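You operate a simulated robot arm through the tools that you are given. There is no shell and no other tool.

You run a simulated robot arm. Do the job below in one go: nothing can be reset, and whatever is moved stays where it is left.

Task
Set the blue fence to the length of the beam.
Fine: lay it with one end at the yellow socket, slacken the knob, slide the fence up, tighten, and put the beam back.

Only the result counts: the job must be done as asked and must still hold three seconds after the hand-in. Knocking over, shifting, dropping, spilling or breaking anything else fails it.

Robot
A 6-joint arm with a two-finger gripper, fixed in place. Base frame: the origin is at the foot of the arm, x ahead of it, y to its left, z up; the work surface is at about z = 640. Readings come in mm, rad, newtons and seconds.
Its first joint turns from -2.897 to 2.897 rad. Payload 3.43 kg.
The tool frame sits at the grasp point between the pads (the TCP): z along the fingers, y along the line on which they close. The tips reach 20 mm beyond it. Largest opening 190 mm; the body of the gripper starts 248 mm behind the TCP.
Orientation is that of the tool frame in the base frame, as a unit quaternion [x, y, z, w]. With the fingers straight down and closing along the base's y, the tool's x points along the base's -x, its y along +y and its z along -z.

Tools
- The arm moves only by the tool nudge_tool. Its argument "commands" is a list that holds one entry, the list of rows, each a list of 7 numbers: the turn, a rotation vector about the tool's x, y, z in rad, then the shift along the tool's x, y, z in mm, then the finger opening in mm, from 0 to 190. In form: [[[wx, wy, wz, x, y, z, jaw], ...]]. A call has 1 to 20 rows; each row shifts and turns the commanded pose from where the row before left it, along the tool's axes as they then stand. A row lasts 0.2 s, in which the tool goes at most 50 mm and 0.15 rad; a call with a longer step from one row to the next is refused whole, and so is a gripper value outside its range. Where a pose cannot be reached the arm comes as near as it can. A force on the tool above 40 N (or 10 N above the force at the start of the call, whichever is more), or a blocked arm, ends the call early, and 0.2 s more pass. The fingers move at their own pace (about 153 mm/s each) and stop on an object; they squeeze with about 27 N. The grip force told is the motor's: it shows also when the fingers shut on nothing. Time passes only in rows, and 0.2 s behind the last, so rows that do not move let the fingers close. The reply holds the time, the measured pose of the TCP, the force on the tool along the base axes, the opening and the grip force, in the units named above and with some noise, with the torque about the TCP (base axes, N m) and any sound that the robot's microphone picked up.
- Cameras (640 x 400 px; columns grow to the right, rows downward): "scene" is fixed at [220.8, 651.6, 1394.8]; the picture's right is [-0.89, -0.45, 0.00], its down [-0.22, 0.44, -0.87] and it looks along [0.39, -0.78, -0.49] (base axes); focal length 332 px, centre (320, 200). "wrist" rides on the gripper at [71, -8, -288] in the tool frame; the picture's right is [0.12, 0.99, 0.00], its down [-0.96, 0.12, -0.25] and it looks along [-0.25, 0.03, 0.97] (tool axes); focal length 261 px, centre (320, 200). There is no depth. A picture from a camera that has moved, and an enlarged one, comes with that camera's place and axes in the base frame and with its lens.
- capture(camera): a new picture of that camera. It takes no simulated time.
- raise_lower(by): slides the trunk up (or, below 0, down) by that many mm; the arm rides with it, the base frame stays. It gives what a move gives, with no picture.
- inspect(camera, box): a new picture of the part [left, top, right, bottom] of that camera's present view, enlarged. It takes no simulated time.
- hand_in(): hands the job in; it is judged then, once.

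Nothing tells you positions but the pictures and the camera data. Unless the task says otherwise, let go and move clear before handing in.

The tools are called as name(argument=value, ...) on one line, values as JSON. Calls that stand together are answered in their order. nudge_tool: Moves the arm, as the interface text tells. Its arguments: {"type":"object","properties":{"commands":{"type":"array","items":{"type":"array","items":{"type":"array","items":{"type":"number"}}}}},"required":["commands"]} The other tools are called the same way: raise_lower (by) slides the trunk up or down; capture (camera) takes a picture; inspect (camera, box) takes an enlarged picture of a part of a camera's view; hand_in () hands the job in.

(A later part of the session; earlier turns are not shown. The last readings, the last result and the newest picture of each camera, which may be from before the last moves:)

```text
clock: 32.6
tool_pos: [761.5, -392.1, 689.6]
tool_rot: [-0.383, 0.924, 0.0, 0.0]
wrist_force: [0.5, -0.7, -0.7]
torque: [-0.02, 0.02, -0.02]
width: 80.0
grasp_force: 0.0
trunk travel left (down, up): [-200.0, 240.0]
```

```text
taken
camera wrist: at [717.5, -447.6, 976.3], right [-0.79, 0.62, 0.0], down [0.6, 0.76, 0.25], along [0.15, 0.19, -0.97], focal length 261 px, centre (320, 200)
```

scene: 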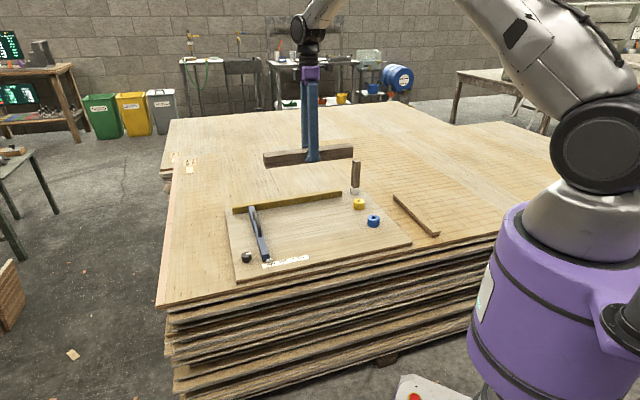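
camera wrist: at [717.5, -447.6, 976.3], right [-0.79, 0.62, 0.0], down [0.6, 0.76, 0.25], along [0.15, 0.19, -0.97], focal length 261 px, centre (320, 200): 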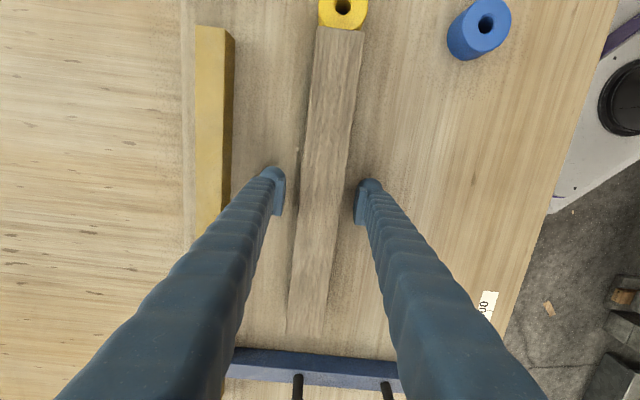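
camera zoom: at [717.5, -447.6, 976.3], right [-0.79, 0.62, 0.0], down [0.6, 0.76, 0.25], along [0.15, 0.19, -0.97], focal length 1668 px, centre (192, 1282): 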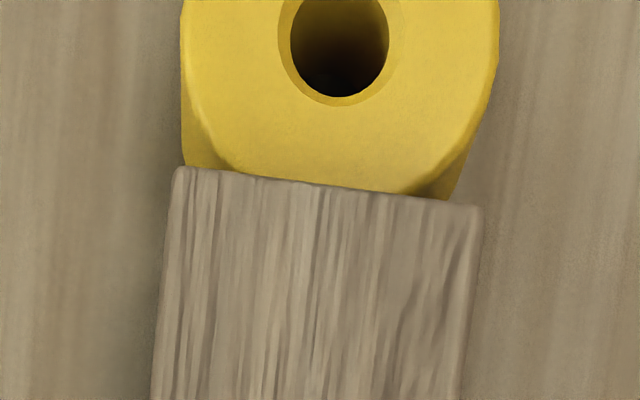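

The beam lies on the board at the socket. I'll check it from the scene camera and then rise clear.

inspect(camera="scene", box=[325, 180, 385, 220])

nudge_tool(commands=[[[0, 0, 0, 0, 0, -20, 80], [0, 0, 0, 0, 0, -40, 80], [0, 0, 0, 0, 0, -45, 80], [0, 0, 0, 0, 0, -45, 80], [0, 0, 0, 0, 0, -45, 80], [0, 0, 0, 0, 0, 0, 80]]])

capture(camera="wrist")

```text
10.00 times, centred on (355, 200) of scene
camera zoom: at [220.8, 651.6, 1394.8], right [-0.89, -0.45, 0.0], down [-0.22, 0.44, -0.87], along [0.39, -0.78, -0.49], focal length 3321 px, centre (-30, 200)
```

zoom: 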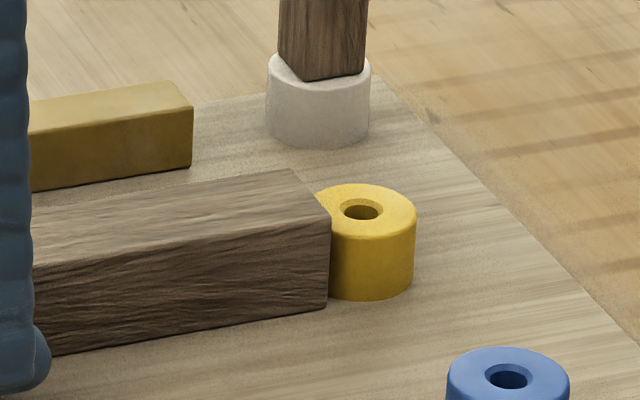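

```text
clock: 34.0
tool_pos: [763.1, -387.6, 882.1]
tool_rot: [-0.383, 0.924, -0.001, -0.001]
wrist_force: [1.4, -0.6, -0.3]
torque: [-0.05, -0.01, -0.03]
width: 79.7
grasp_force: 0.0
trunk travel left (down, up): [-200.0, 240.0]
```

```text
taken
camera wrist: at [720.4, -443.6, 1170.2], right [-0.79, 0.62, 0.0], down [0.6, 0.76, 0.25], along [0.15, 0.19, -0.97], focal length 261 px, centre (320, 200)
```

wrist: 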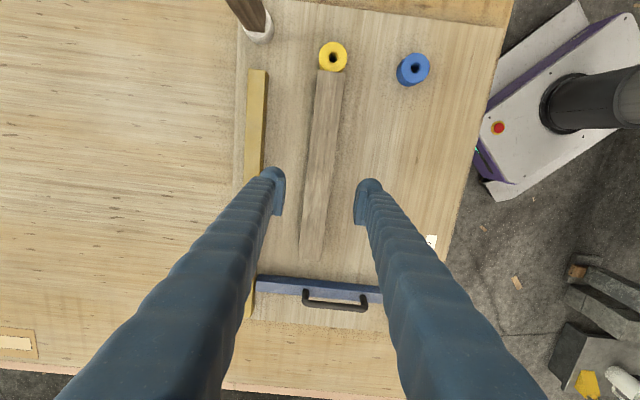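

The beam is seated at the yellow socket. Next is the knob: I'll move above it with the fingers turned so I can inspect it.

nudge_tool(commands=[[[0, 0, 0, -39.3, 26.3, 0, 80], [0, 0, 0, -39.3, 26.3, 0, 80], [0, 0, 0, -39.3, 26.3, 0, 80], [0, 0, 0, -39.3, 26.3, 0, 80], [0, 0, 0, -39.3, 26.3, 0, 80], [0, 0, 0, -39.3, 26.3, 0, 80], [0, 0, 0, -39.3, 26.3, 0, 80], [0, 0, 0, -39.3, 26.3, 0, 80], [0, 0, 0.143, 0, 0, 0, 80], [0, 0, 0.143, 0, 0, 0, 80], [0, 0, 0.143, 0, 0, 0, 80], [0, 0, 0.143, 0, 0, 0, 80], [0, 0, 0.143, 0, 0, 0, 80], [0, 0, 0.143, 0, 0, 0, 80], [0, 0, 0.143, 0, 0, 0, 80], [0, 0, 0.143, 0, 0, 0, 80], [0, 0, 0.143, 0, 0, 0, 80], [0, 0, 0.143, 0, 0, 0, 80], [0, 0, 0.143, 0, 0, 0, 80], [0, 0, 0, 0, 0, 0, 80]]])

capture(camera="wrist")

```text
clock: 38.2
tool_pos: [834.4, -19.3, 883.6]
tool_rot: [0.384, 0.923, 0.0, 0.0]
wrist_force: [0.3, 0.3, -0.5]
torque: [0.01, 0.01, 0.04]
width: 80.0
grasp_force: 0.0
trunk travel left (down, up): [-200.0, 240.0]
```

```text
taken
camera wrist: at [779.0, 25.2, 1171.1], right [0.62, 0.79, 0.0], down [0.76, -0.6, 0.25], along [0.19, -0.15, -0.97], focal length 261 px, centre (320, 200)
```

wrist: 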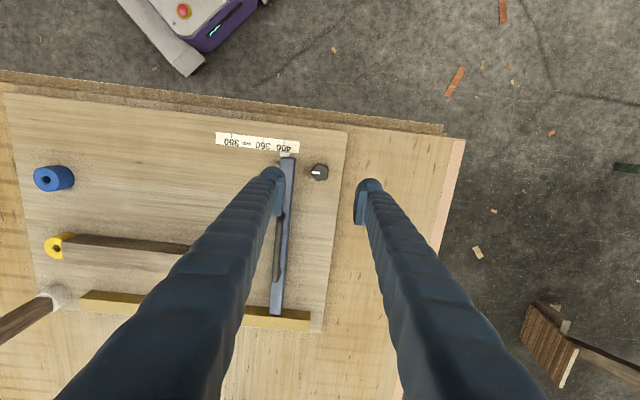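

inspect(camera="wrist", box=[270, 130, 360, 210])

inspect(camera="wrist", box=[300, 155, 340, 185])

inspect(camera="scene", box=[230, 240, 290, 280])

```text
5.00 times, centred on (315, 170) of wrist
camera zoom: at [779.0, 25.2, 1171.1], right [0.62, 0.79, 0.0], down [0.76, -0.6, 0.25], along [0.19, -0.15, -0.97], focal length 1303 px, centre (345, 350)
```

zoom: 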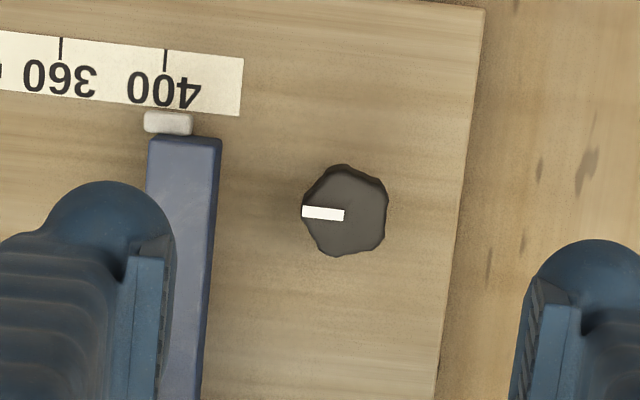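

```text
13.33 times, centred on (320, 170) of wrist
camera zoom: at [779.0, 25.2, 1171.1], right [0.62, 0.79, 0.0], down [0.76, -0.6, 0.25], along [0.19, -0.15, -0.97], focal length 3475 px, centre (320, 600)
```

zoom: 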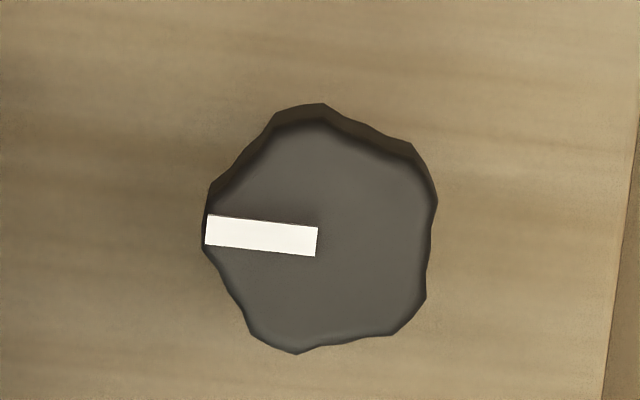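

```text
10.00 times, centred on (260, 260) of scene
camera zoom: at [220.8, 651.6, 1394.8], right [-0.89, -0.45, 0.0], down [-0.22, 0.44, -0.87], along [0.39, -0.78, -0.49], focal length 3321 px, centre (920, -400)
```

zoom: 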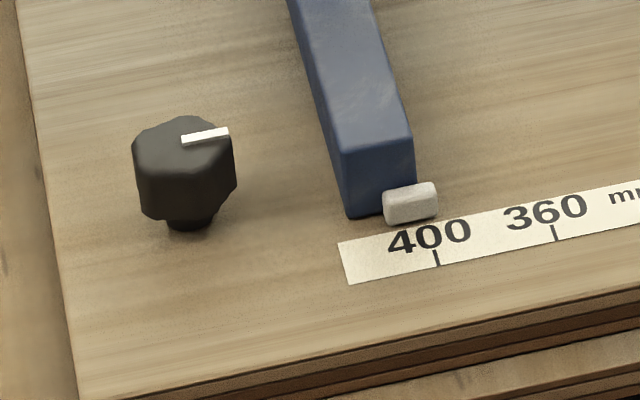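

The knob is centred at about (834.5,-18.4) with its top at z≈695, and the tool is right above it with 48 mm to the fence. I'll narrow the jaws and descend around it.

nudge_tool(commands=[[[0, 0, 0, 0, 0, 45, 46], [0, 0, 0, 0, 0, 45, 46], [0, 0, 0, 0, 0, 40, 46], [0, 0, 0, 0, 0, 20, 46], [0, 0, 0, 0, 0, 0, 46]]])

inspect(camera="wrist", box=[240, 130, 400, 230])

inspect(camera="scene", box=[210, 210, 290, 280])

```text
clock: 39.4
tool_pos: [836.4, -19.1, 734.1]
tool_rot: [0.383, 0.924, 0.0, 0.0]
wrist_force: [0.2, 0.3, 0.4]
torque: [-0.01, -0.04, 0.0]
width: 45.8
grasp_force: 0.1
trunk travel left (down, up): [-200.0, 240.0]
```

```text
4.00 times, centred on (320, 180) of wrist
camera zoom: at [780.9, 24.5, 1020.7], right [0.62, 0.79, 0.0], down [0.76, -0.6, 0.25], along [0.19, -0.15, -0.97], focal length 1043 px, centre (320, 280)
```

zoom: 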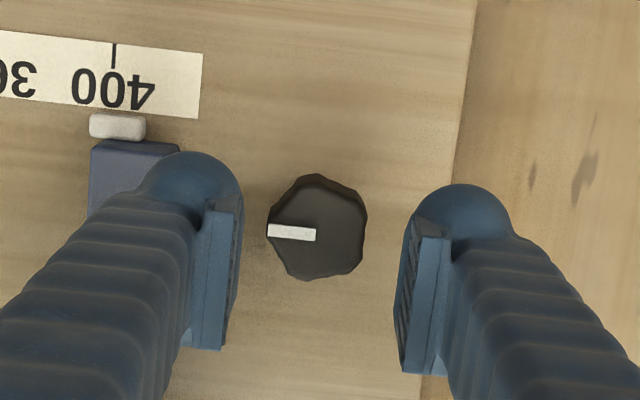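

```text
5.71 times, centred on (250, 245) of scene
camera zoom: at [220.8, 651.6, 1394.8], right [-0.89, -0.45, 0.0], down [-0.22, 0.44, -0.87], along [0.39, -0.78, -0.49], focal length 1898 px, centre (720, -57)
```

zoom: 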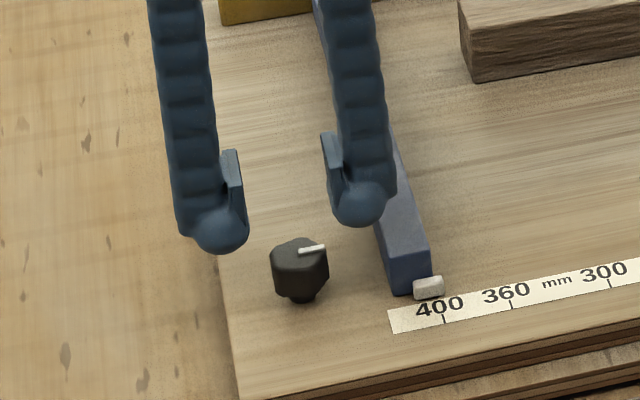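

The finger bodies are chunkier than their pads, so I'll grip the knob high to stay above fence level. Shifting 2.5 mm to centre, then descending to z≈699.

nudge_tool(commands=[[[0, 0, 0, 2.7, 0, 10, 46], [0, 0, 0, 0, 0, 12, 46], [0, 0, 0, 0, 0, 8, 46], [0, 0, 0, 0, 0, 5, 46], [0, 0, 0, 0, 0, 0, 46]]])

inspect(camera="wrist", box=[240, 130, 400, 230])

inspect(camera="scene", box=[220, 230, 280, 275])

```text
clock: 40.6
tool_pos: [834.0, -17.1, 698.4]
tool_rot: [0.383, 0.924, 0.0, 0.0]
wrist_force: [-0.2, -0.8, 5.3]
torque: [-0.27, 0.15, -0.04]
width: 46.1
grasp_force: 0.1
trunk travel left (down, up): [-200.0, 240.0]
```

```text
4.00 times, centred on (320, 180) of wrist
camera zoom: at [778.2, 26.7, 985.5], right [0.62, 0.79, 0.0], down [0.76, -0.6, 0.25], along [0.19, -0.15, -0.97], focal length 1043 px, centre (320, 280)
```

zoom: 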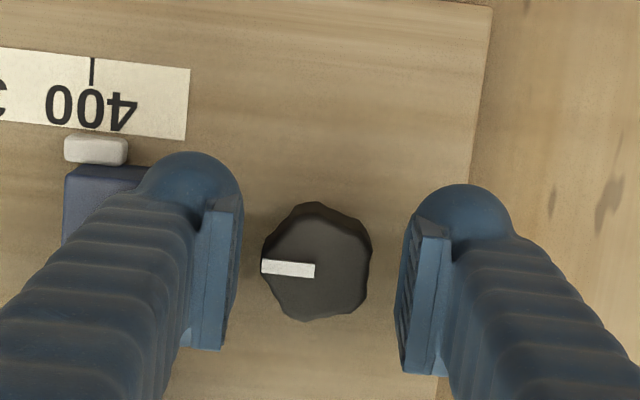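

```text
8.89 times, centred on (250, 252) of scene
camera zoom: at [220.8, 651.6, 1394.8], right [-0.89, -0.45, 0.0], down [-0.22, 0.44, -0.87], along [0.39, -0.78, -0.49], focal length 2952 px, centre (942, -267)
```

zoom: 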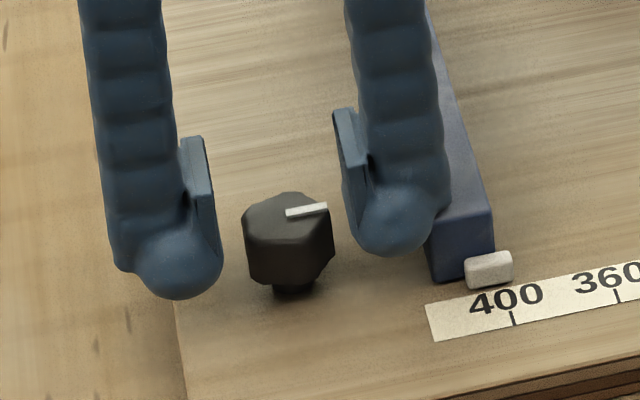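

A 5 N upward contact tells me the fence-side finger touched the fence top. I'll back up right away and use a diagonal finger orientation that stays clear of it.

nudge_tool(commands=[[[0, 0, 0, 0, 0, -10, 46], [0, 0, 0, 0, 0, -25, 46], [0, 0, 0, 0, 0, -10, 46], [0, 0, -0.131, 0, 0, 0, 46], [0, 0, -0.131, 0, 0, 0, 46], [0, 0, -0.131, 0, 0, 0, 46], [0, 0, -0.131, 0, 0, 0, 46], [0, 0, -0.131, 0, 0, 0, 46], [0, 0, -0.131, 0, 0, 0, 46], [0, 0, 0, 0, 0, 0, 46]]])

capture(camera="wrist")

inspect(camera="wrist", box=[240, 130, 400, 230])

inspect(camera="scene", box=[220, 190, 320, 280])

```text
clock: 42.8
tool_pos: [833.9, -18.1, 743.1]
tool_rot: [-0.001, 1.0, 0.0, -0.001]
wrist_force: [-0.5, -0.5, 0.5]
torque: [0.01, 0.01, -0.05]
width: 46.1
grasp_force: 0.2
trunk travel left (down, up): [-200.0, 240.0]
```

```text
taken
camera wrist: at [762.8, -26.7, 1030.4], right [-0.12, 0.99, 0.0], down [0.96, 0.12, 0.25], along [0.24, 0.03, -0.97], focal length 261 px, centre (320, 200)
```

wrist: 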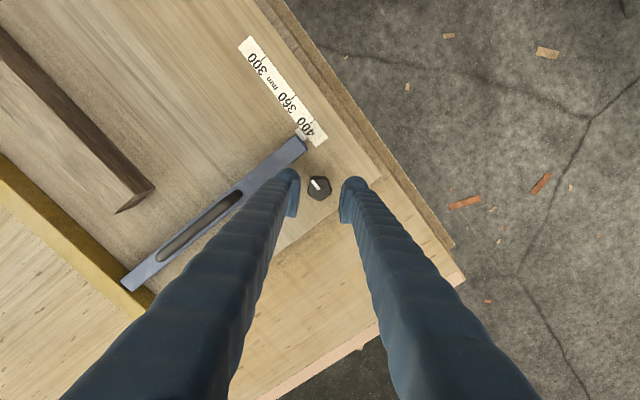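

```text
4.00 times, centred on (320, 180) of wrist
camera zoom: at [762.8, -26.7, 1030.4], right [-0.12, 0.99, 0.0], down [0.96, 0.12, 0.25], along [0.24, 0.03, -0.97], focal length 1043 px, centre (320, 280)
```

zoom: 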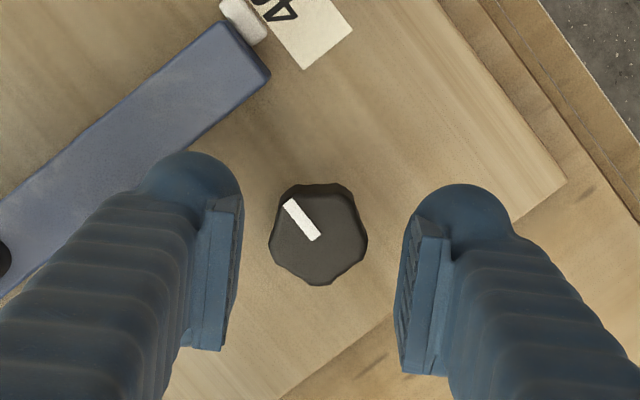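

```text
4.44 times, centred on (270, 235) of scene
camera zoom: at [220.8, 651.6, 1394.8], right [-0.89, -0.45, 0.0], down [-0.22, 0.44, -0.87], along [0.39, -0.78, -0.49], focal length 1476 px, centre (542, 44)
```

zoom: 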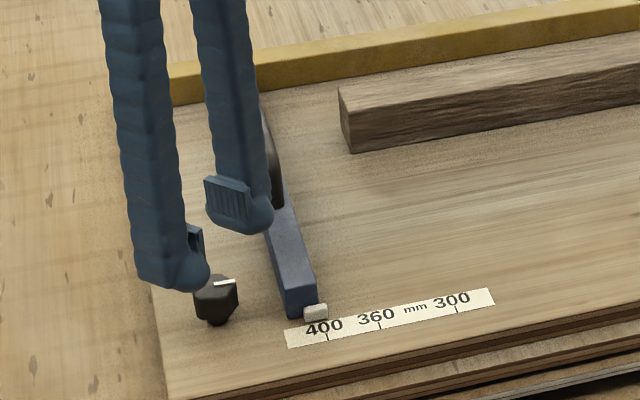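

Everything is as it was. I'll turn a little further so the finger stays clear of the fence, then descend around the knob in two steps.

nudge_tool(commands=[[[0, 0, -0.09, 0, 0, 0, 42], [0, 0, -0.09, 0, 0, 0, 42], [0, 0, 0, 0, 0, 20, 42], [0, 0, 0, 0, 0, 15, 42], [0, 0, 0, 0, 0, 5, 42], [0, 0, 0, 0, 0, 0, 42]]])

inspect(camera="wrist", box=[240, 130, 400, 230])

```text
clock: 44.2
tool_pos: [832.7, -16.7, 703.1]
tool_rot: [-0.09, 0.996, 0.0, -0.001]
wrist_force: [0.4, -0.2, 0.4]
torque: [-0.01, 0.01, -0.04]
width: 41.8
grasp_force: 0.2
trunk travel left (down, up): [-200.0, 240.0]
```

```text
4.00 times, centred on (320, 180) of wrist
camera zoom: at [765.0, -38.2, 990.6], right [-0.3, 0.96, 0.0], down [0.93, 0.29, 0.25], along [0.24, 0.07, -0.97], focal length 1043 px, centre (320, 280)
```

zoom: 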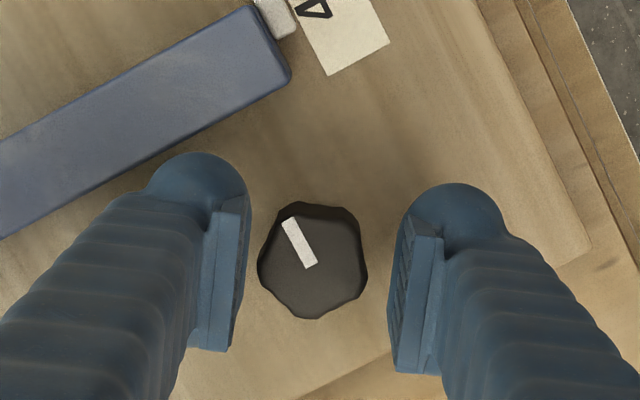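

Nearly centred, with about 1.5 mm to correct sideways. Descending to grip height.

nudge_tool(commands=[[[0, 0, 0, 0, -1.5, 5, 42], [0, 0, 0, 0, 0, 5, 42], [0, 0, 0, 0, 0, 4, 42], [0, 0, 0, 0, 0, 0, 42]]])

inspect(camera="wrist", box=[240, 130, 400, 230])

inspect(camera="scene", box=[220, 220, 300, 280])

```text
clock: 45.2
tool_pos: [832.4, -19.4, 689.4]
tool_rot: [-0.091, 0.996, 0.0, -0.001]
wrist_force: [-1.0, -0.2, 0.1]
torque: [0.01, 0.02, 0.02]
width: 41.7
grasp_force: 0.0
trunk travel left (down, up): [-200.0, 240.0]
```

```text
4.00 times, centred on (320, 180) of wrist
camera zoom: at [764.6, -39.8, 976.0], right [-0.3, 0.96, 0.0], down [0.93, 0.29, 0.25], along [0.24, 0.07, -0.97], focal length 1043 px, centre (320, 280)
```

zoom: 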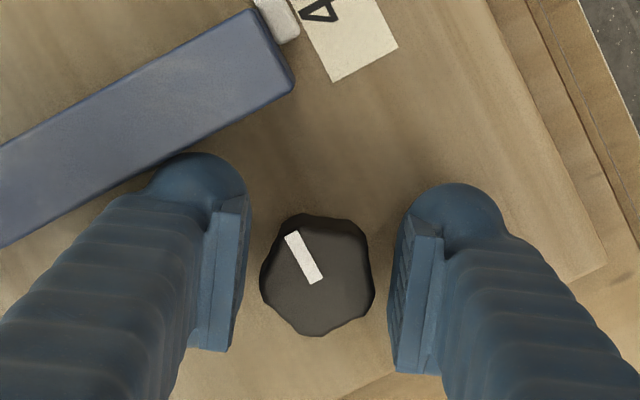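

```text
6.67 times, centred on (260, 250) of scene
camera zoom: at [220.8, 651.6, 1394.8], right [-0.89, -0.45, 0.0], down [-0.22, 0.44, -0.87], along [0.39, -0.78, -0.49], focal length 2214 px, centre (720, -133)
```

zoom: 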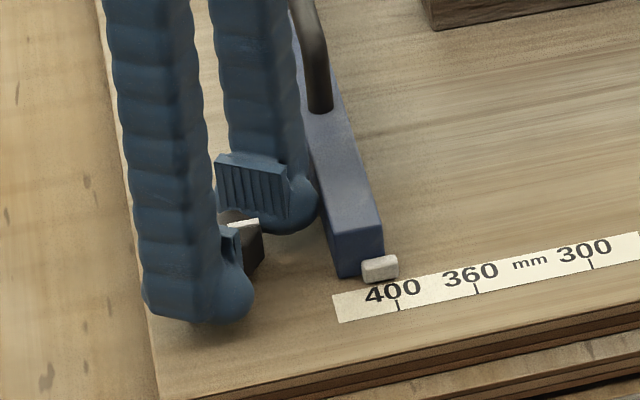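

No contact anywhere, and the knob sits between the pads. Closing on it.

nudge_tool(commands=[[[0, 0, 0, 0, 0, 0, 34], [0, 0, 0, 0, 0, 0, 24], [0, 0, 0, 0, 0, 0, 20], [0, 0, 0, 0, 0, 0, 20]]])

inspect(camera="wrist", box=[240, 130, 400, 230])

```text
clock: 46.2
tool_pos: [832.2, -19.0, 689.3]
tool_rot: [-0.092, 0.996, 0.0, -0.001]
wrist_force: [0.5, -3.0, 0.2]
torque: [-0.05, -0.05, -0.03]
width: 32.9
grasp_force: 27.1
trunk travel left (down, up): [-200.0, 240.0]
```

```text
4.00 times, centred on (320, 180) of wrist
camera zoom: at [764.6, -40.0, 976.1], right [-0.3, 0.96, 0.0], down [0.93, 0.29, 0.25], along [0.24, 0.07, -0.97], focal length 1043 px, centre (320, 280)
```

zoom: 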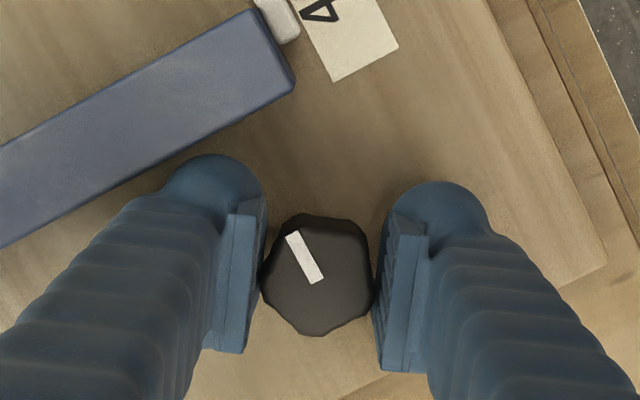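

Knob gripped at 33 mm. I'll try turning counter-clockwise (seen from above) by a small amount and read the torque.

nudge_tool(commands=[[[0, 0, -0.06, 0, 0, 0, 20], [0, 0, -0.06, 0, 0, 0, 20], [0, 0, -0.06, 0, 0, 0, 20], [0, 0, 0, 0, 0, 0, 20]]])

inspect(camera="wrist", box=[240, 130, 400, 230])

```text
clock: 47.2
tool_pos: [831.5, -20.1, 688.1]
tool_rot: [-0.18, 0.984, -0.001, 0.0]
wrist_force: [0.9, -5.8, -0.5]
torque: [-0.03, -0.02, -0.01]
width: 32.9
grasp_force: 27.1
trunk travel left (down, up): [-200.0, 240.0]
```

```text
4.00 times, centred on (320, 180) of wrist
camera zoom: at [769.6, -52.3, 976.1], right [-0.46, 0.89, 0.0], down [0.86, 0.45, 0.25], along [0.22, 0.11, -0.97], focal length 1043 px, centre (320, 280)
```

zoom: 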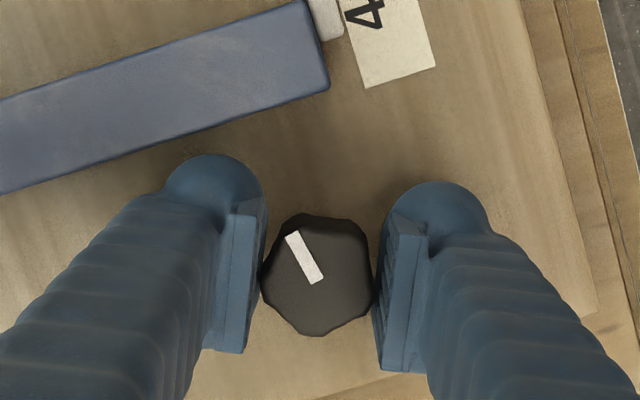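

The knob turned with the gripper and there's no reaction torque, so counter-clockwise is free. I'll continue, easing the small sideways load.

nudge_tool(commands=[[[0, 0, -0.06, 0, -0.5, 0, 20], [0, 0, -0.07, 0, 0, 0, 20], [0, 0, -0.07, 0, 0, 0, 20], [0, 0, -0.07, 0, 0, 0, 20], [0, 0, -0.07, 0, 0, 0, 20], [0, 0, -0.07, 0, 0, 0, 20], [0, 0, 0, 0, 0, 0, 20]]])

inspect(camera="wrist", box=[240, 130, 400, 230])

```text
clock: 48.8
tool_pos: [832.3, -19.8, 690.4]
tool_rot: [-0.377, 0.926, 0.001, 0.0]
wrist_force: [0.9, -9.6, -0.2]
torque: [-0.03, -0.05, -0.03]
width: 32.4
grasp_force: 26.8
trunk travel left (down, up): [-200.0, 240.0]
```

```text
4.00 times, centred on (320, 180) of wrist
camera zoom: at [788.5, -75.5, 976.1], right [-0.78, 0.63, 0.0], down [0.61, 0.75, 0.25], along [0.15, 0.19, -0.97], focal length 1043 px, centre (320, 280)
```

zoom: 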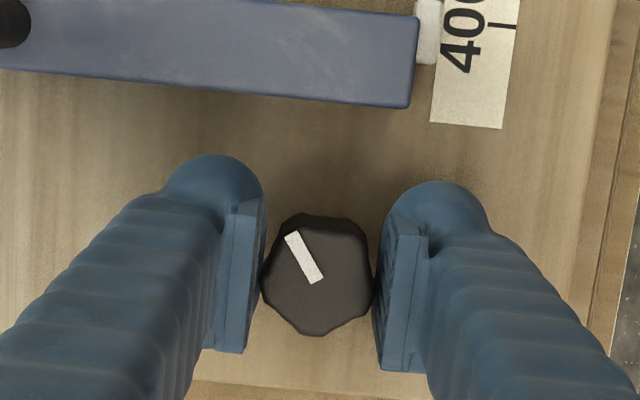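

34° turned, still free. I'll correct the sideways load and keep turning.

nudge_tool(commands=[[[0, 0, 0, 0.7, -0.8, 0, 20], [0, 0, 0, 0, 0, 0, 20]]])

nudge_tool(commands=[[[0, 0, -0.07, 0, 0, 0, 20], [0, 0, -0.07, 0, 0, 0, 20], [0, 0, -0.07, 0, 0, 0, 20], [0, 0, -0.07, 0, 0, 0, 20], [0, 0, -0.07, 0, 0, 0, 20], [0, 0, -0.07, 0, 0, 0, 20], [0, 0, -0.07, 0, 0, 0, 20], [0, 0, 0, 0, 0, 0, 20]]])

inspect(camera="wrist", box=[240, 130, 400, 230])

```text
clock: 49.4
tool_pos: [832.4, -19.9, 688.9]
tool_rot: [-0.377, 0.926, 0.0, -0.001]
wrist_force: [2.7, -2.4, 0.3]
torque: [0.1, -0.14, -0.01]
width: 32.5
grasp_force: 26.6
trunk travel left (down, up): [-200.0, 240.0]
```

```text
clock: 51.2
tool_pos: [833.6, -21.6, 688.6]
tool_rot: [-0.59, 0.807, 0.0, 0.0]
wrist_force: [9.0, 3.0, 0.0]
torque: [0.11, -0.12, 0.0]
width: 32.2
grasp_force: 26.6
trunk travel left (down, up): [-200.0, 240.0]
```

```text
4.00 times, centred on (320, 180) of wrist
camera zoom: at [820.5, -90.6, 976.2], right [-0.98, 0.19, 0.0], down [0.18, 0.95, 0.25], along [0.05, 0.24, -0.97], focal length 1043 px, centre (320, 280)
```

zoom: 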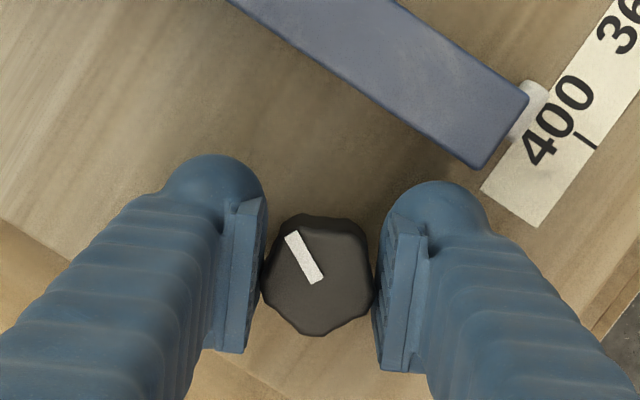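

62° turned. Correcting again and continuing to about 90°.

nudge_tool(commands=[[[0, 0, 0, -0.6, -0.8, 0, 20], [0, 0, -0.07, 0, 0, 0, 20], [0, 0, -0.07, 0, 0, 0, 20], [0, 0, -0.07, 0, 0, 0, 20], [0, 0, -0.07, 0, 0, 0, 20], [0, 0, -0.07, 0, 0, 0, 20], [0, 0, 0, 0, 0, 0, 20]]])

inspect(camera="wrist", box=[240, 130, 400, 230])

inspect(camera="scene", box=[210, 190, 310, 280])

```text
clock: 52.8
tool_pos: [835.0, -22.2, 689.1]
tool_rot: [0.722, -0.692, 0.0, 0.0]
wrist_force: [3.0, 1.8, 1.3]
torque: [0.05, -0.03, -0.02]
width: 32.3
grasp_force: 27.5
trunk travel left (down, up): [-200.0, 240.0]
```

```text
4.00 times, centred on (320, 180) of wrist
camera zoom: at [846.1, -91.1, 976.2], right [-0.99, -0.16, 0.0], down [-0.15, 0.96, 0.25], along [-0.04, 0.24, -0.97], focal length 1043 px, centre (320, 280)
```

zoom: 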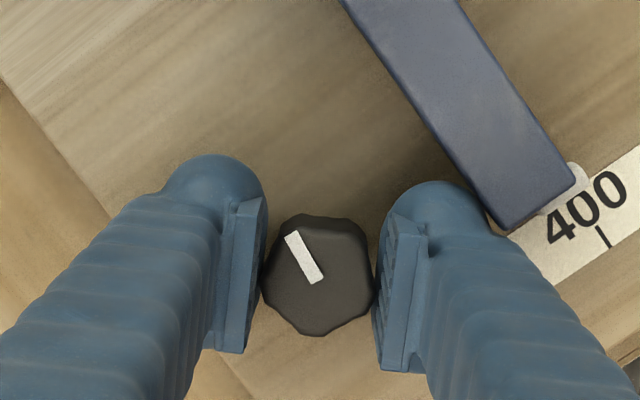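

```text
4.44 times, centred on (260, 235) of scene
camera zoom: at [220.8, 651.6, 1394.8], right [-0.89, -0.45, 0.0], down [-0.22, 0.44, -0.87], along [0.39, -0.78, -0.49], focal length 1476 px, centre (587, 44)
```

zoom: 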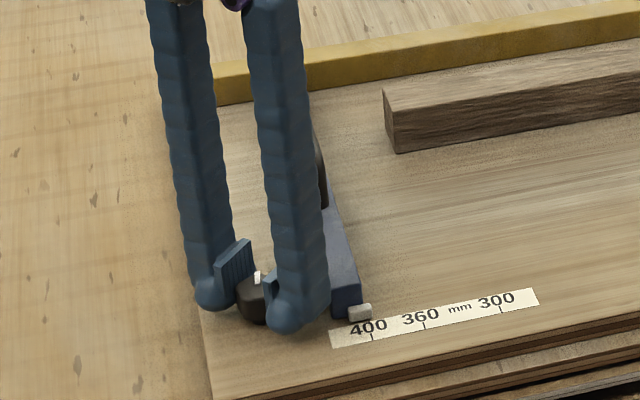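

82° turned in total; the finger is getting near the fence. I'll release with a small opening, rise, and test whether the fence is free.

nudge_tool(commands=[[[0, 0, 0, 0, 0, 0, 36], [0, 0, 0, 0, 0, 0, 38], [0, 0, 0, 0, 0, -5, 38], [0, 0, 0, 0, 0, -15, 38], [0, 0, 0, 0, 0, -30, 38], [0, 0, 0, 0, 0, -45, 38], [0, 0, 0, 0, 0, -45, 38], [0, 0, 0, 0, 0, 0, 38]]])

capture(camera="wrist")

inspect(camera="scene", box=[210, 190, 310, 280])

```text
clock: 54.6
tool_pos: [833.5, -20.1, 825.1]
tool_rot: [0.721, -0.693, -0.001, 0.0]
wrist_force: [0.1, -0.1, 0.0]
torque: [0.02, -0.02, 0.01]
width: 37.9
grasp_force: 0.1
trunk travel left (down, up): [-200.0, 240.0]
```

```text
taken
camera wrist: at [844.6, -89.2, 1113.4], right [-0.99, -0.16, 0.0], down [-0.15, 0.96, 0.25], along [-0.04, 0.24, -0.97], focal length 261 px, centre (320, 200)
```

wrist: 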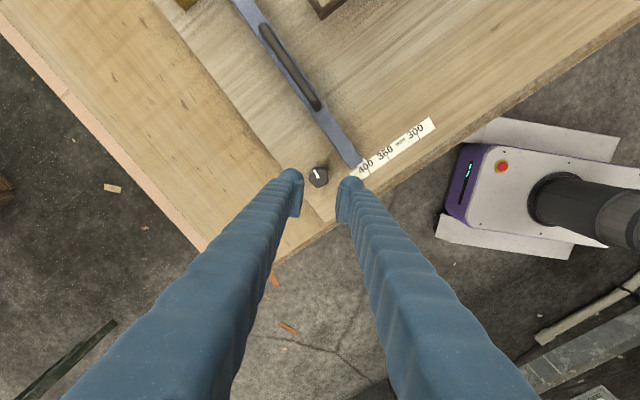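

```text
4.44 times, centred on (260, 235) of scene
camera zoom: at [220.8, 651.6, 1394.8], right [-0.89, -0.45, 0.0], down [-0.22, 0.44, -0.87], along [0.39, -0.78, -0.49], focal length 1476 px, centre (587, 44)
```

zoom: 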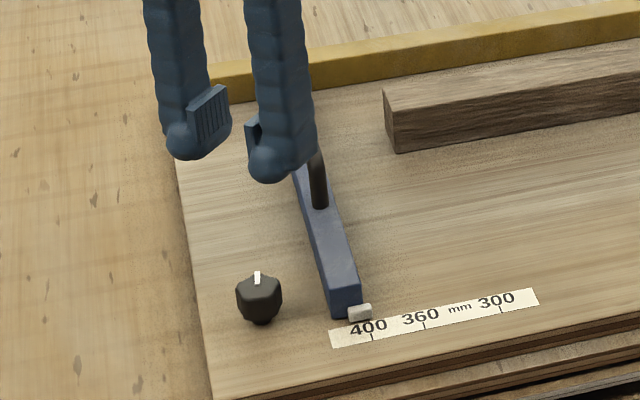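

The knob's white mark has turned about 82°. Now I'll go over the fence handle with the fingers closing along the slide direction.

nudge_tool(commands=[[[0, 0, 0.141, 0, 0, -5, 60], [0, 0, 0.141, 0, 0, -5, 60], [0, 0, 0.141, 0, 0, -5, 60], [0, 0, 0.141, 0, 0, 0, 60], [0, 0, 0.141, 0, 0, 0, 60], [0, 0, 0.141, 0, 0, 0, 60], [0, 0, 0.141, 0, 0, 0, 60], [0, 0, 0.141, 0, 0, 0, 60], [0, 0, 0.141, 0, 0, 0, 60], [0, 0, 0.141, 0, 0, 0, 60], [0, 0, 0.141, 0, 0, 0, 60], [0, 0, 0.141, 0, 0, 0, 60], [0, 0, 0.141, 0, 0, 0, 60], [0, 0, 0.141, 0, 0, 0, 60], [0, 0, 0.141, 0, 0, 0, 60], [0, 0, 0.141, 0, 0, 0, 60], [0, 0, 0.141, 0, 0, 0, 60], [0, 0, 0, 0, 0, 0, 60]]])

nudge_tool(commands=[[[0, 0, 0, -37.4, -14.8, 0, 60], [0, 0, 0, -37.4, -14.8, 0, 60], [0, 0, 0, -37.4, -14.8, 0, 60], [0, 0, 0, -37.4, -14.8, 0, 60], [0, 0, 0, 0, 0, 0, 60]]])

capture(camera="wrist")

inspect(camera="wrist", box=[240, 100, 400, 260])

```text
clock: 58.4
tool_pos: [834.5, -21.2, 844.2]
tool_rot: [0.384, 0.923, 0.0, 0.0]
wrist_force: [0.2, -0.5, 1.1]
torque: [-0.01, -0.03, -0.06]
width: 59.8
grasp_force: 0.0
trunk travel left (down, up): [-200.0, 240.0]
```

```text
clock: 59.6
tool_pos: [896.8, -169.4, 842.7]
tool_rot: [0.383, 0.924, 0.0, 0.0]
wrist_force: [-0.1, 0.0, 1.5]
torque: [0.18, -0.01, 0.02]
width: 60.0
grasp_force: 0.1
trunk travel left (down, up): [-200.0, 240.0]
```

```text
taken
camera wrist: at [841.6, -125.2, 1129.9], right [0.62, 0.79, 0.0], down [0.76, -0.6, 0.25], along [0.19, -0.15, -0.97], focal length 261 px, centre (320, 200)
```

wrist: 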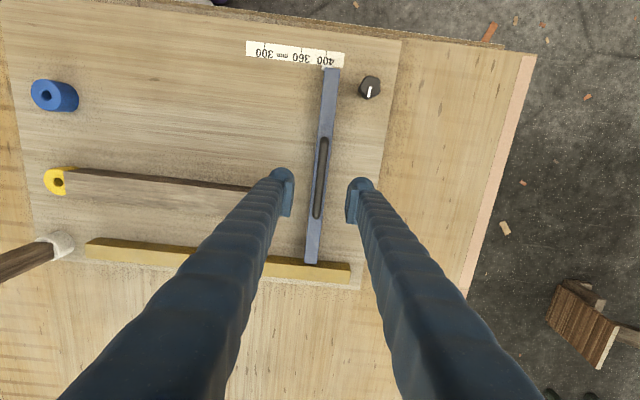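

```text
2.50 times, centred on (320, 180) of wrist
camera zoom: at [841.6, -125.2, 1129.9], right [0.62, 0.79, 0.0], down [0.76, -0.6, 0.25], along [0.19, -0.15, -0.97], focal length 652 px, centre (320, 250)
```

zoom: 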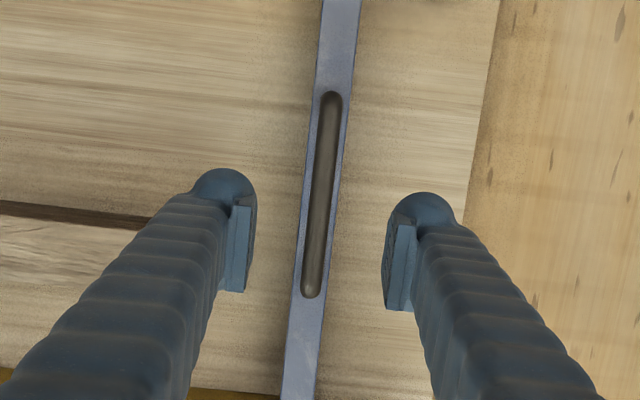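

The handle is centred below the tool and about 1.3° off in angle. I'll align, then descend so the pads straddle the bar.

nudge_tool(commands=[[[0, 0, -0.02, 0, 1.2, 30, 60], [0, 0, 0, 0, 0, 40, 60], [0, 0, 0, 0, 0, 30, 60], [0, 0, 0, 0, 0, 15, 60], [0, 0, 0, 0, 0, 8, 60], [0, 0, 0, 0, 0, 0, 60]]])

inspect(camera="wrist", box=[240, 100, 400, 260])

inspect(camera="scene", box=[220, 180, 300, 270])

```text
clock: 61.0
tool_pos: [897.5, -168.5, 719.9]
tool_rot: [0.373, 0.928, 0.0, 0.0]
wrist_force: [-0.1, 0.4, 0.9]
torque: [-0.03, 0.0, 0.01]
width: 60.0
grasp_force: 0.1
trunk travel left (down, up): [-200.0, 240.0]
```

```text
2.50 times, centred on (320, 180) of wrist
camera zoom: at [842.0, -125.8, 1007.2], right [0.6, 0.8, 0.0], down [0.77, -0.58, 0.25], along [0.2, -0.15, -0.97], focal length 652 px, centre (320, 250)
```

zoom: 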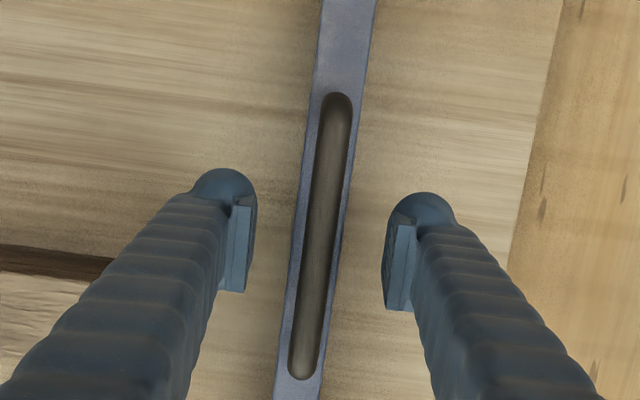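

```text
4.44 times, centred on (260, 225) of scene
camera zoom: at [220.8, 651.6, 1394.8], right [-0.89, -0.45, 0.0], down [-0.22, 0.44, -0.87], along [0.39, -0.78, -0.49], focal length 1476 px, centre (587, 89)
```

zoom: 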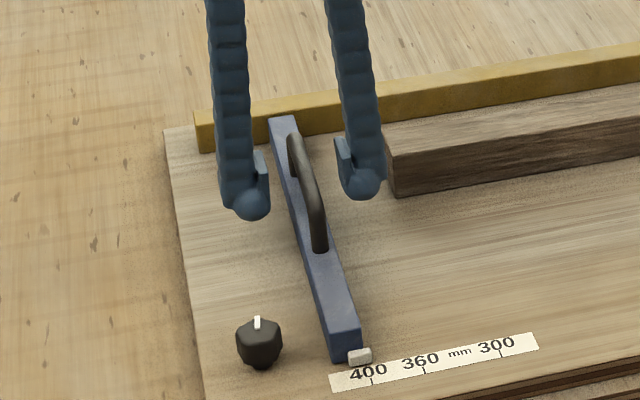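

The handle bar is at z≈716 and well centred. I'll go down 4 mm and close on it.

nudge_tool(commands=[[[0, 0, 0, 0, 0, 4, 60], [0, 0, 0, 0, 0, 0, 40], [0, 0, 0, 0, 0, 0, 24], [0, 0, 0, 0, 0, 0, 10], [0, 0, 0, 0, 0, 0, 5], [0, 0, 0, 0, 0, 0, 5]]])

inspect(camera="wrist", box=[240, 100, 400, 260])

```text
clock: 62.4
tool_pos: [897.9, -170.5, 716.3]
tool_rot: [0.374, 0.928, 0.0, -0.001]
wrist_force: [-6.3, -6.8, 0.1]
torque: [0.07, -0.08, -1.01]
width: 8.7
grasp_force: 26.9
trunk travel left (down, up): [-200.0, 240.0]
```

```text
2.50 times, centred on (320, 180) of wrist
camera zoom: at [841.3, -125.9, 1003.6], right [0.6, 0.8, 0.0], down [0.77, -0.58, 0.25], along [0.2, -0.15, -0.97], focal length 652 px, centre (320, 250)
```

zoom: 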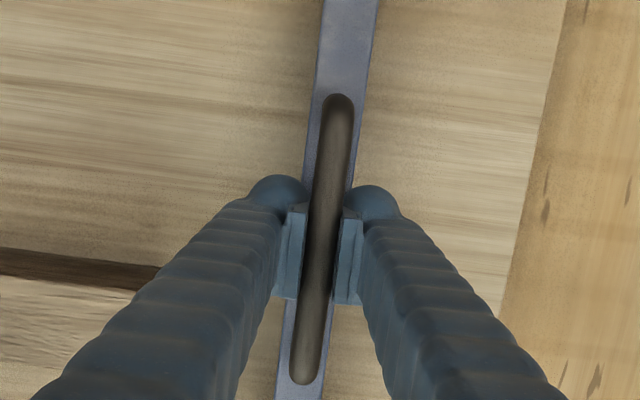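

Handle gripped. I'll now slide gently toward the beam (-e) by a few mm and see whether the fence follows.

nudge_tool(commands=[[[0, 0, 0.008, 0, -1, 0, 5], [0, 0, 0, 0, -1, 0, 5], [0, 0, 0, 0, -1, 0, 5], [0, 0, 0, 0, 0, 0, 5]]])

inspect(camera="scene", box=[220, 180, 300, 270])

```text
clock: 63.4
tool_pos: [897.5, -168.8, 716.8]
tool_rot: [0.377, 0.926, 0.0, -0.002]
wrist_force: [7.1, 8.0, -0.1]
torque: [-0.31, -0.09, -0.5]
width: 8.9
grasp_force: 27.0
trunk travel left (down, up): [-200.0, 240.0]
```

```text
4.44 times, centred on (260, 225) of scene
camera zoom: at [220.8, 651.6, 1394.8], right [-0.89, -0.45, 0.0], down [-0.22, 0.44, -0.87], along [0.39, -0.78, -0.49], focal length 1476 px, centre (587, 89)
```

zoom: 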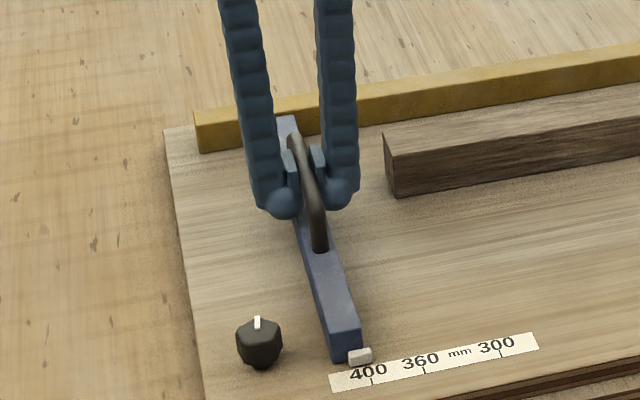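

No visible motion yet at about 11 N. I'll push slightly more to tell friction from a lock.

nudge_tool(commands=[[[0, 0, 0, 0, -1, 0, 5], [0, 0, 0, 0, -1, 0, 5], [0, 0, 0, 0, 0, 0, 5]]])

inspect(camera="scene", box=[220, 180, 300, 270])

```text
clock: 64.2
tool_pos: [897.0, -169.7, 716.1]
tool_rot: [0.377, 0.926, 0.001, 0.001]
wrist_force: [16.3, 19.5, -0.3]
torque: [-0.35, 0.23, -0.56]
width: 8.8
grasp_force: 27.4
trunk travel left (down, up): [-200.0, 240.0]
```

```text
4.44 times, centred on (260, 225) of scene
camera zoom: at [220.8, 651.6, 1394.8], right [-0.89, -0.45, 0.0], down [-0.22, 0.44, -0.87], along [0.39, -0.78, -0.49], focal length 1476 px, centre (587, 89)
```

zoom: 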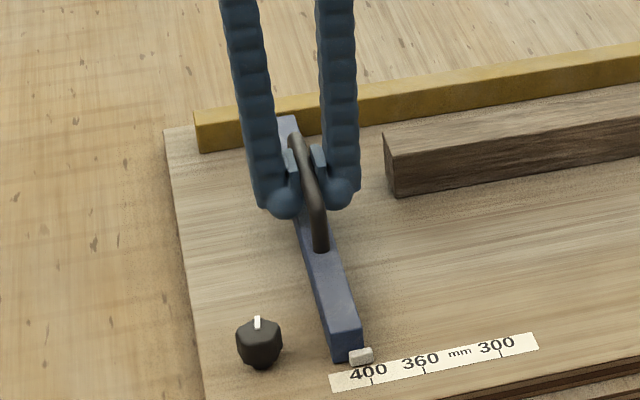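

At 25 N the fence still holds, so the knob isn't slack enough. I'll relieve the load, release the handle, and go back to turn the knob further.

nudge_tool(commands=[[[0, 0, 0, 0, 1.8, 0, 5], [0, 0, 0, 0, 1.8, 0, 5], [0, 0, 0, 0, 0, 0, 5]]])

nudge_tool(commands=[[[0, 0, 0, 0, 0, 0, 30], [0, 0, 0, 0, 0, 0, 60], [0, 0, 0, 0, 0, -10, 60], [0, 0, 0, 0, 0, -40, 60], [0, 0, 0, 0, 0, -45, 60], [0, 0, 0, 0, 0, -35, 60], [0, 0, 0, 0, 0, 0, 60]]])

capture(camera="wrist")

```text
clock: 65.0
tool_pos: [896.2, -169.9, 716.8]
tool_rot: [0.378, 0.926, -0.001, -0.001]
wrist_force: [-2.2, -2.8, 0.3]
torque: [0.06, 0.05, -0.49]
width: 9.0
grasp_force: 26.6
trunk travel left (down, up): [-200.0, 240.0]
```

```text
clock: 66.6
tool_pos: [899.5, -167.4, 850.0]
tool_rot: [0.378, 0.926, 0.0, -0.001]
wrist_force: [-0.1, 0.0, -0.4]
torque: [-0.02, -0.03, 0.03]
width: 60.1
grasp_force: 0.1
trunk travel left (down, up): [-200.0, 240.0]
```

```text
taken
camera wrist: at [842.6, -124.0, 1137.0], right [0.61, 0.79, 0.0], down [0.77, -0.59, 0.25], along [0.2, -0.15, -0.97], focal length 261 px, centre (320, 200)
```

wrist: 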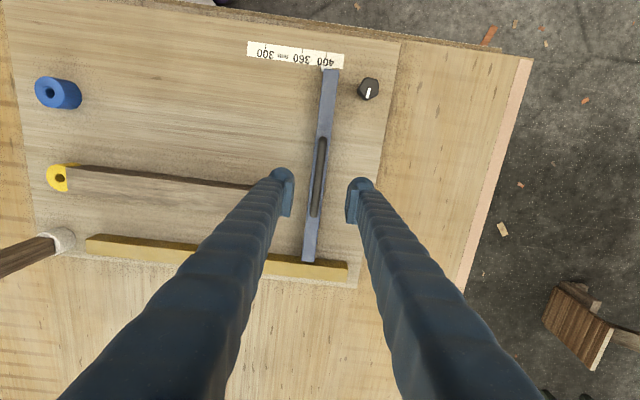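

Returning to the knob with the same diagonal finger orientation for another quarter turn.

nudge_tool(commands=[[[0, 0, 0, 37.6, 15.05, 0, 60], [0, 0, 0, 37.6, 15.05, 0, 60], [0, 0, 0, 37.6, 15.05, 0, 60], [0, 0, 0, 37.6, 15.05, 0, 50], [0, 0, -0.1357, 0, 0, 0, 42], [0, 0, -0.1357, 0, 0, 0, 42], [0, 0, -0.1357, 0, 0, 0, 42], [0, 0, -0.1357, 0, 0, 0, 42], [0, 0, -0.1357, 0, 0, 0, 42], [0, 0, -0.1357, 0, 0, 0, 42], [0, 0, -0.1357, 0, 0, 0, 42], [0, 0, 0, 0, 0, 45, 42], [0, 0, 0, 0, 0, 45, 42], [0, 0, 0, 0, 0, 40, 42], [0, 0, 0, 0, 0, 10, 42], [0, 0, 0, 0, 0, 0, 42]]])

inspect(camera="wrist", box=[240, 130, 400, 230])

```text
clock: 70.0
tool_pos: [832.2, -21.1, 707.8]
tool_rot: [-0.088, 0.996, -0.001, 0.0]
wrist_force: [0.1, -0.3, 0.3]
torque: [0.01, -0.03, 0.0]
width: 41.8
grasp_force: 0.0
trunk travel left (down, up): [-200.0, 240.0]
```

```text
4.00 times, centred on (320, 180) of wrist
camera zoom: at [763.9, -40.8, 995.3], right [-0.29, 0.96, 0.0], down [0.93, 0.28, 0.25], along [0.24, 0.07, -0.97], focal length 1043 px, centre (320, 280)
```

zoom: 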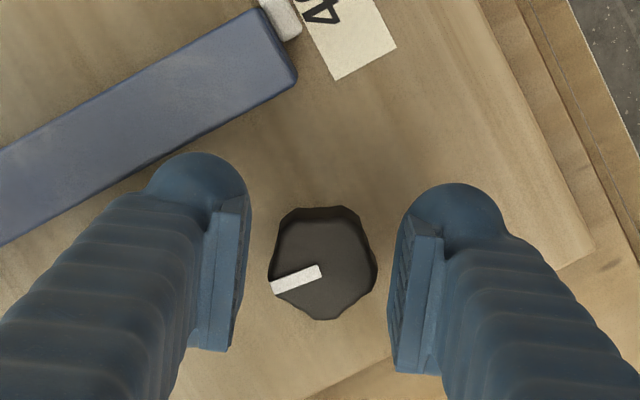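

Slight recentring, then down to grip height.

nudge_tool(commands=[[[0, 0, 0, -1.2, 0.8, 7, 42], [0, 0, 0, 0, 0, 7, 42], [0, 0, 0, 0, 0, 5, 42], [0, 0, 0, 0, 0, 0, 42]]])

nudge_tool(commands=[[[0, 0, 0, 0, 0, 0, 34], [0, 0, 0, 0, 0, 0, 24], [0, 0, 0, 0, 0, 0, 20], [0, 0, 0, 0, 0, 0, 20]]])

inspect(camera="wrist", box=[240, 130, 400, 230])

```text
clock: 71.0
tool_pos: [833.3, -21.0, 686.9]
tool_rot: [-0.088, 0.996, 0.0, -0.001]
wrist_force: [0.8, 0.4, -0.8]
torque: [0.0, 0.01, -0.01]
width: 42.0
grasp_force: 0.1
trunk travel left (down, up): [-200.0, 240.0]
```

```text
clock: 72.0
tool_pos: [833.3, -19.5, 688.8]
tool_rot: [-0.088, 0.996, 0.0, -0.001]
wrist_force: [-1.8, 16.0, 0.2]
torque: [0.16, -0.03, 0.05]
width: 33.0
grasp_force: 27.1
trunk travel left (down, up): [-200.0, 240.0]
```

```text
4.00 times, centred on (320, 180) of wrist
camera zoom: at [765.6, -39.7, 975.1], right [-0.29, 0.96, 0.0], down [0.93, 0.28, 0.25], along [0.24, 0.07, -0.97], focal length 1043 px, centre (320, 280)
```

zoom: 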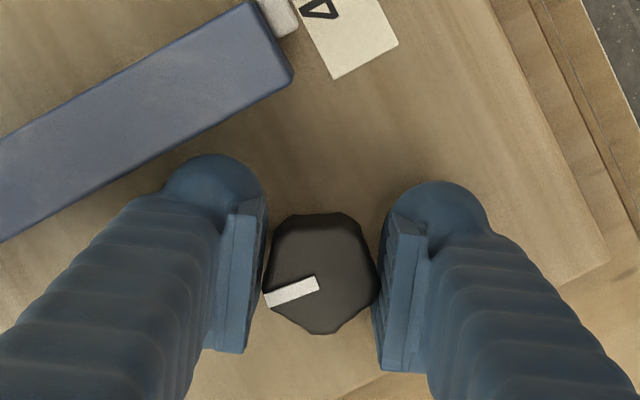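

Gripped; I'll relieve the sideways load and turn counter-clockwise again.

nudge_tool(commands=[[[0, 0, 0, 0, 1.5, 0, 20], [0, 0, 0, 0, 0, 0, 20]]])

nudge_tool(commands=[[[0, 0, -0.07, 0, 0, 0, 20], [0, 0, -0.07, 0, 0, 0, 20], [0, 0, -0.07, 0, 0, 0, 20], [0, 0, -0.07, 0, 0, 0, 20], [0, 0, -0.07, 0, 0, 0, 20], [0, 0, -0.07, 0, 0, 0, 20], [0, 0, 0, 0, 0, 0, 20]]])

inspect(camera="wrist", box=[240, 130, 400, 230])

```text
clock: 72.6
tool_pos: [833.4, -18.9, 688.4]
tool_rot: [-0.088, 0.996, 0.001, -0.001]
wrist_force: [-6.8, 6.9, -0.1]
torque: [0.0, 0.16, 0.04]
width: 32.6
grasp_force: 26.7
trunk travel left (down, up): [-200.0, 240.0]
```

```text
clock: 74.2
tool_pos: [833.8, -19.4, 687.5]
tool_rot: [-0.294, 0.956, 0.0, 0.0]
wrist_force: [-5.1, -16.0, 0.0]
torque: [-0.18, 0.06, -0.01]
width: 32.5
grasp_force: 27.7
trunk travel left (down, up): [-200.0, 240.0]
```

```text
4.00 times, centred on (320, 180) of wrist
camera zoom: at [780.0, -65.9, 975.0], right [-0.66, 0.75, 0.0], down [0.73, 0.64, 0.25], along [0.19, 0.16, -0.97], focal length 1043 px, centre (320, 280)
```

zoom: 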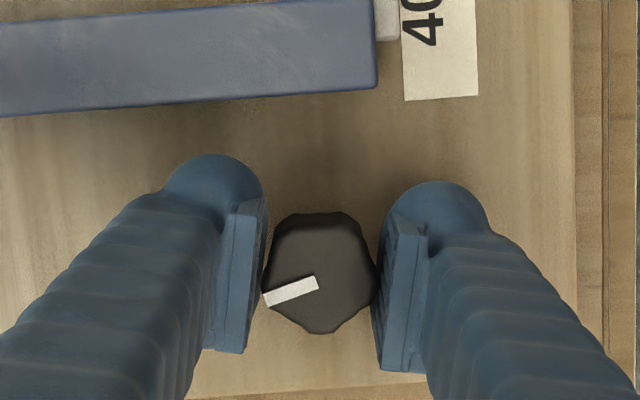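

Still turning freely. Relieving side load and continuing.

nudge_tool(commands=[[[0, 0, 0, 1.2, -0.9, 0, 20], [0, 0, -0.07, 0, 0, 0, 20], [0, 0, -0.07, 0, 0, 0, 20], [0, 0, -0.07, 0, 0, 0, 20], [0, 0, -0.07, 0, 0, 0, 20], [0, 0, -0.07, 0, 0, 0, 20], [0, 0, 0, 0, 0, 0, 20]]])

```text
clock: 75.8
tool_pos: [833.9, -20.2, 688.8]
tool_rot: [-0.456, 0.89, 0.001, 0.0]
wrist_force: [1.8, -10.0, -0.8]
torque: [-0.17, 0.01, -0.01]
width: 32.5
grasp_force: 27.3
trunk travel left (down, up): [-200.0, 240.0]
```

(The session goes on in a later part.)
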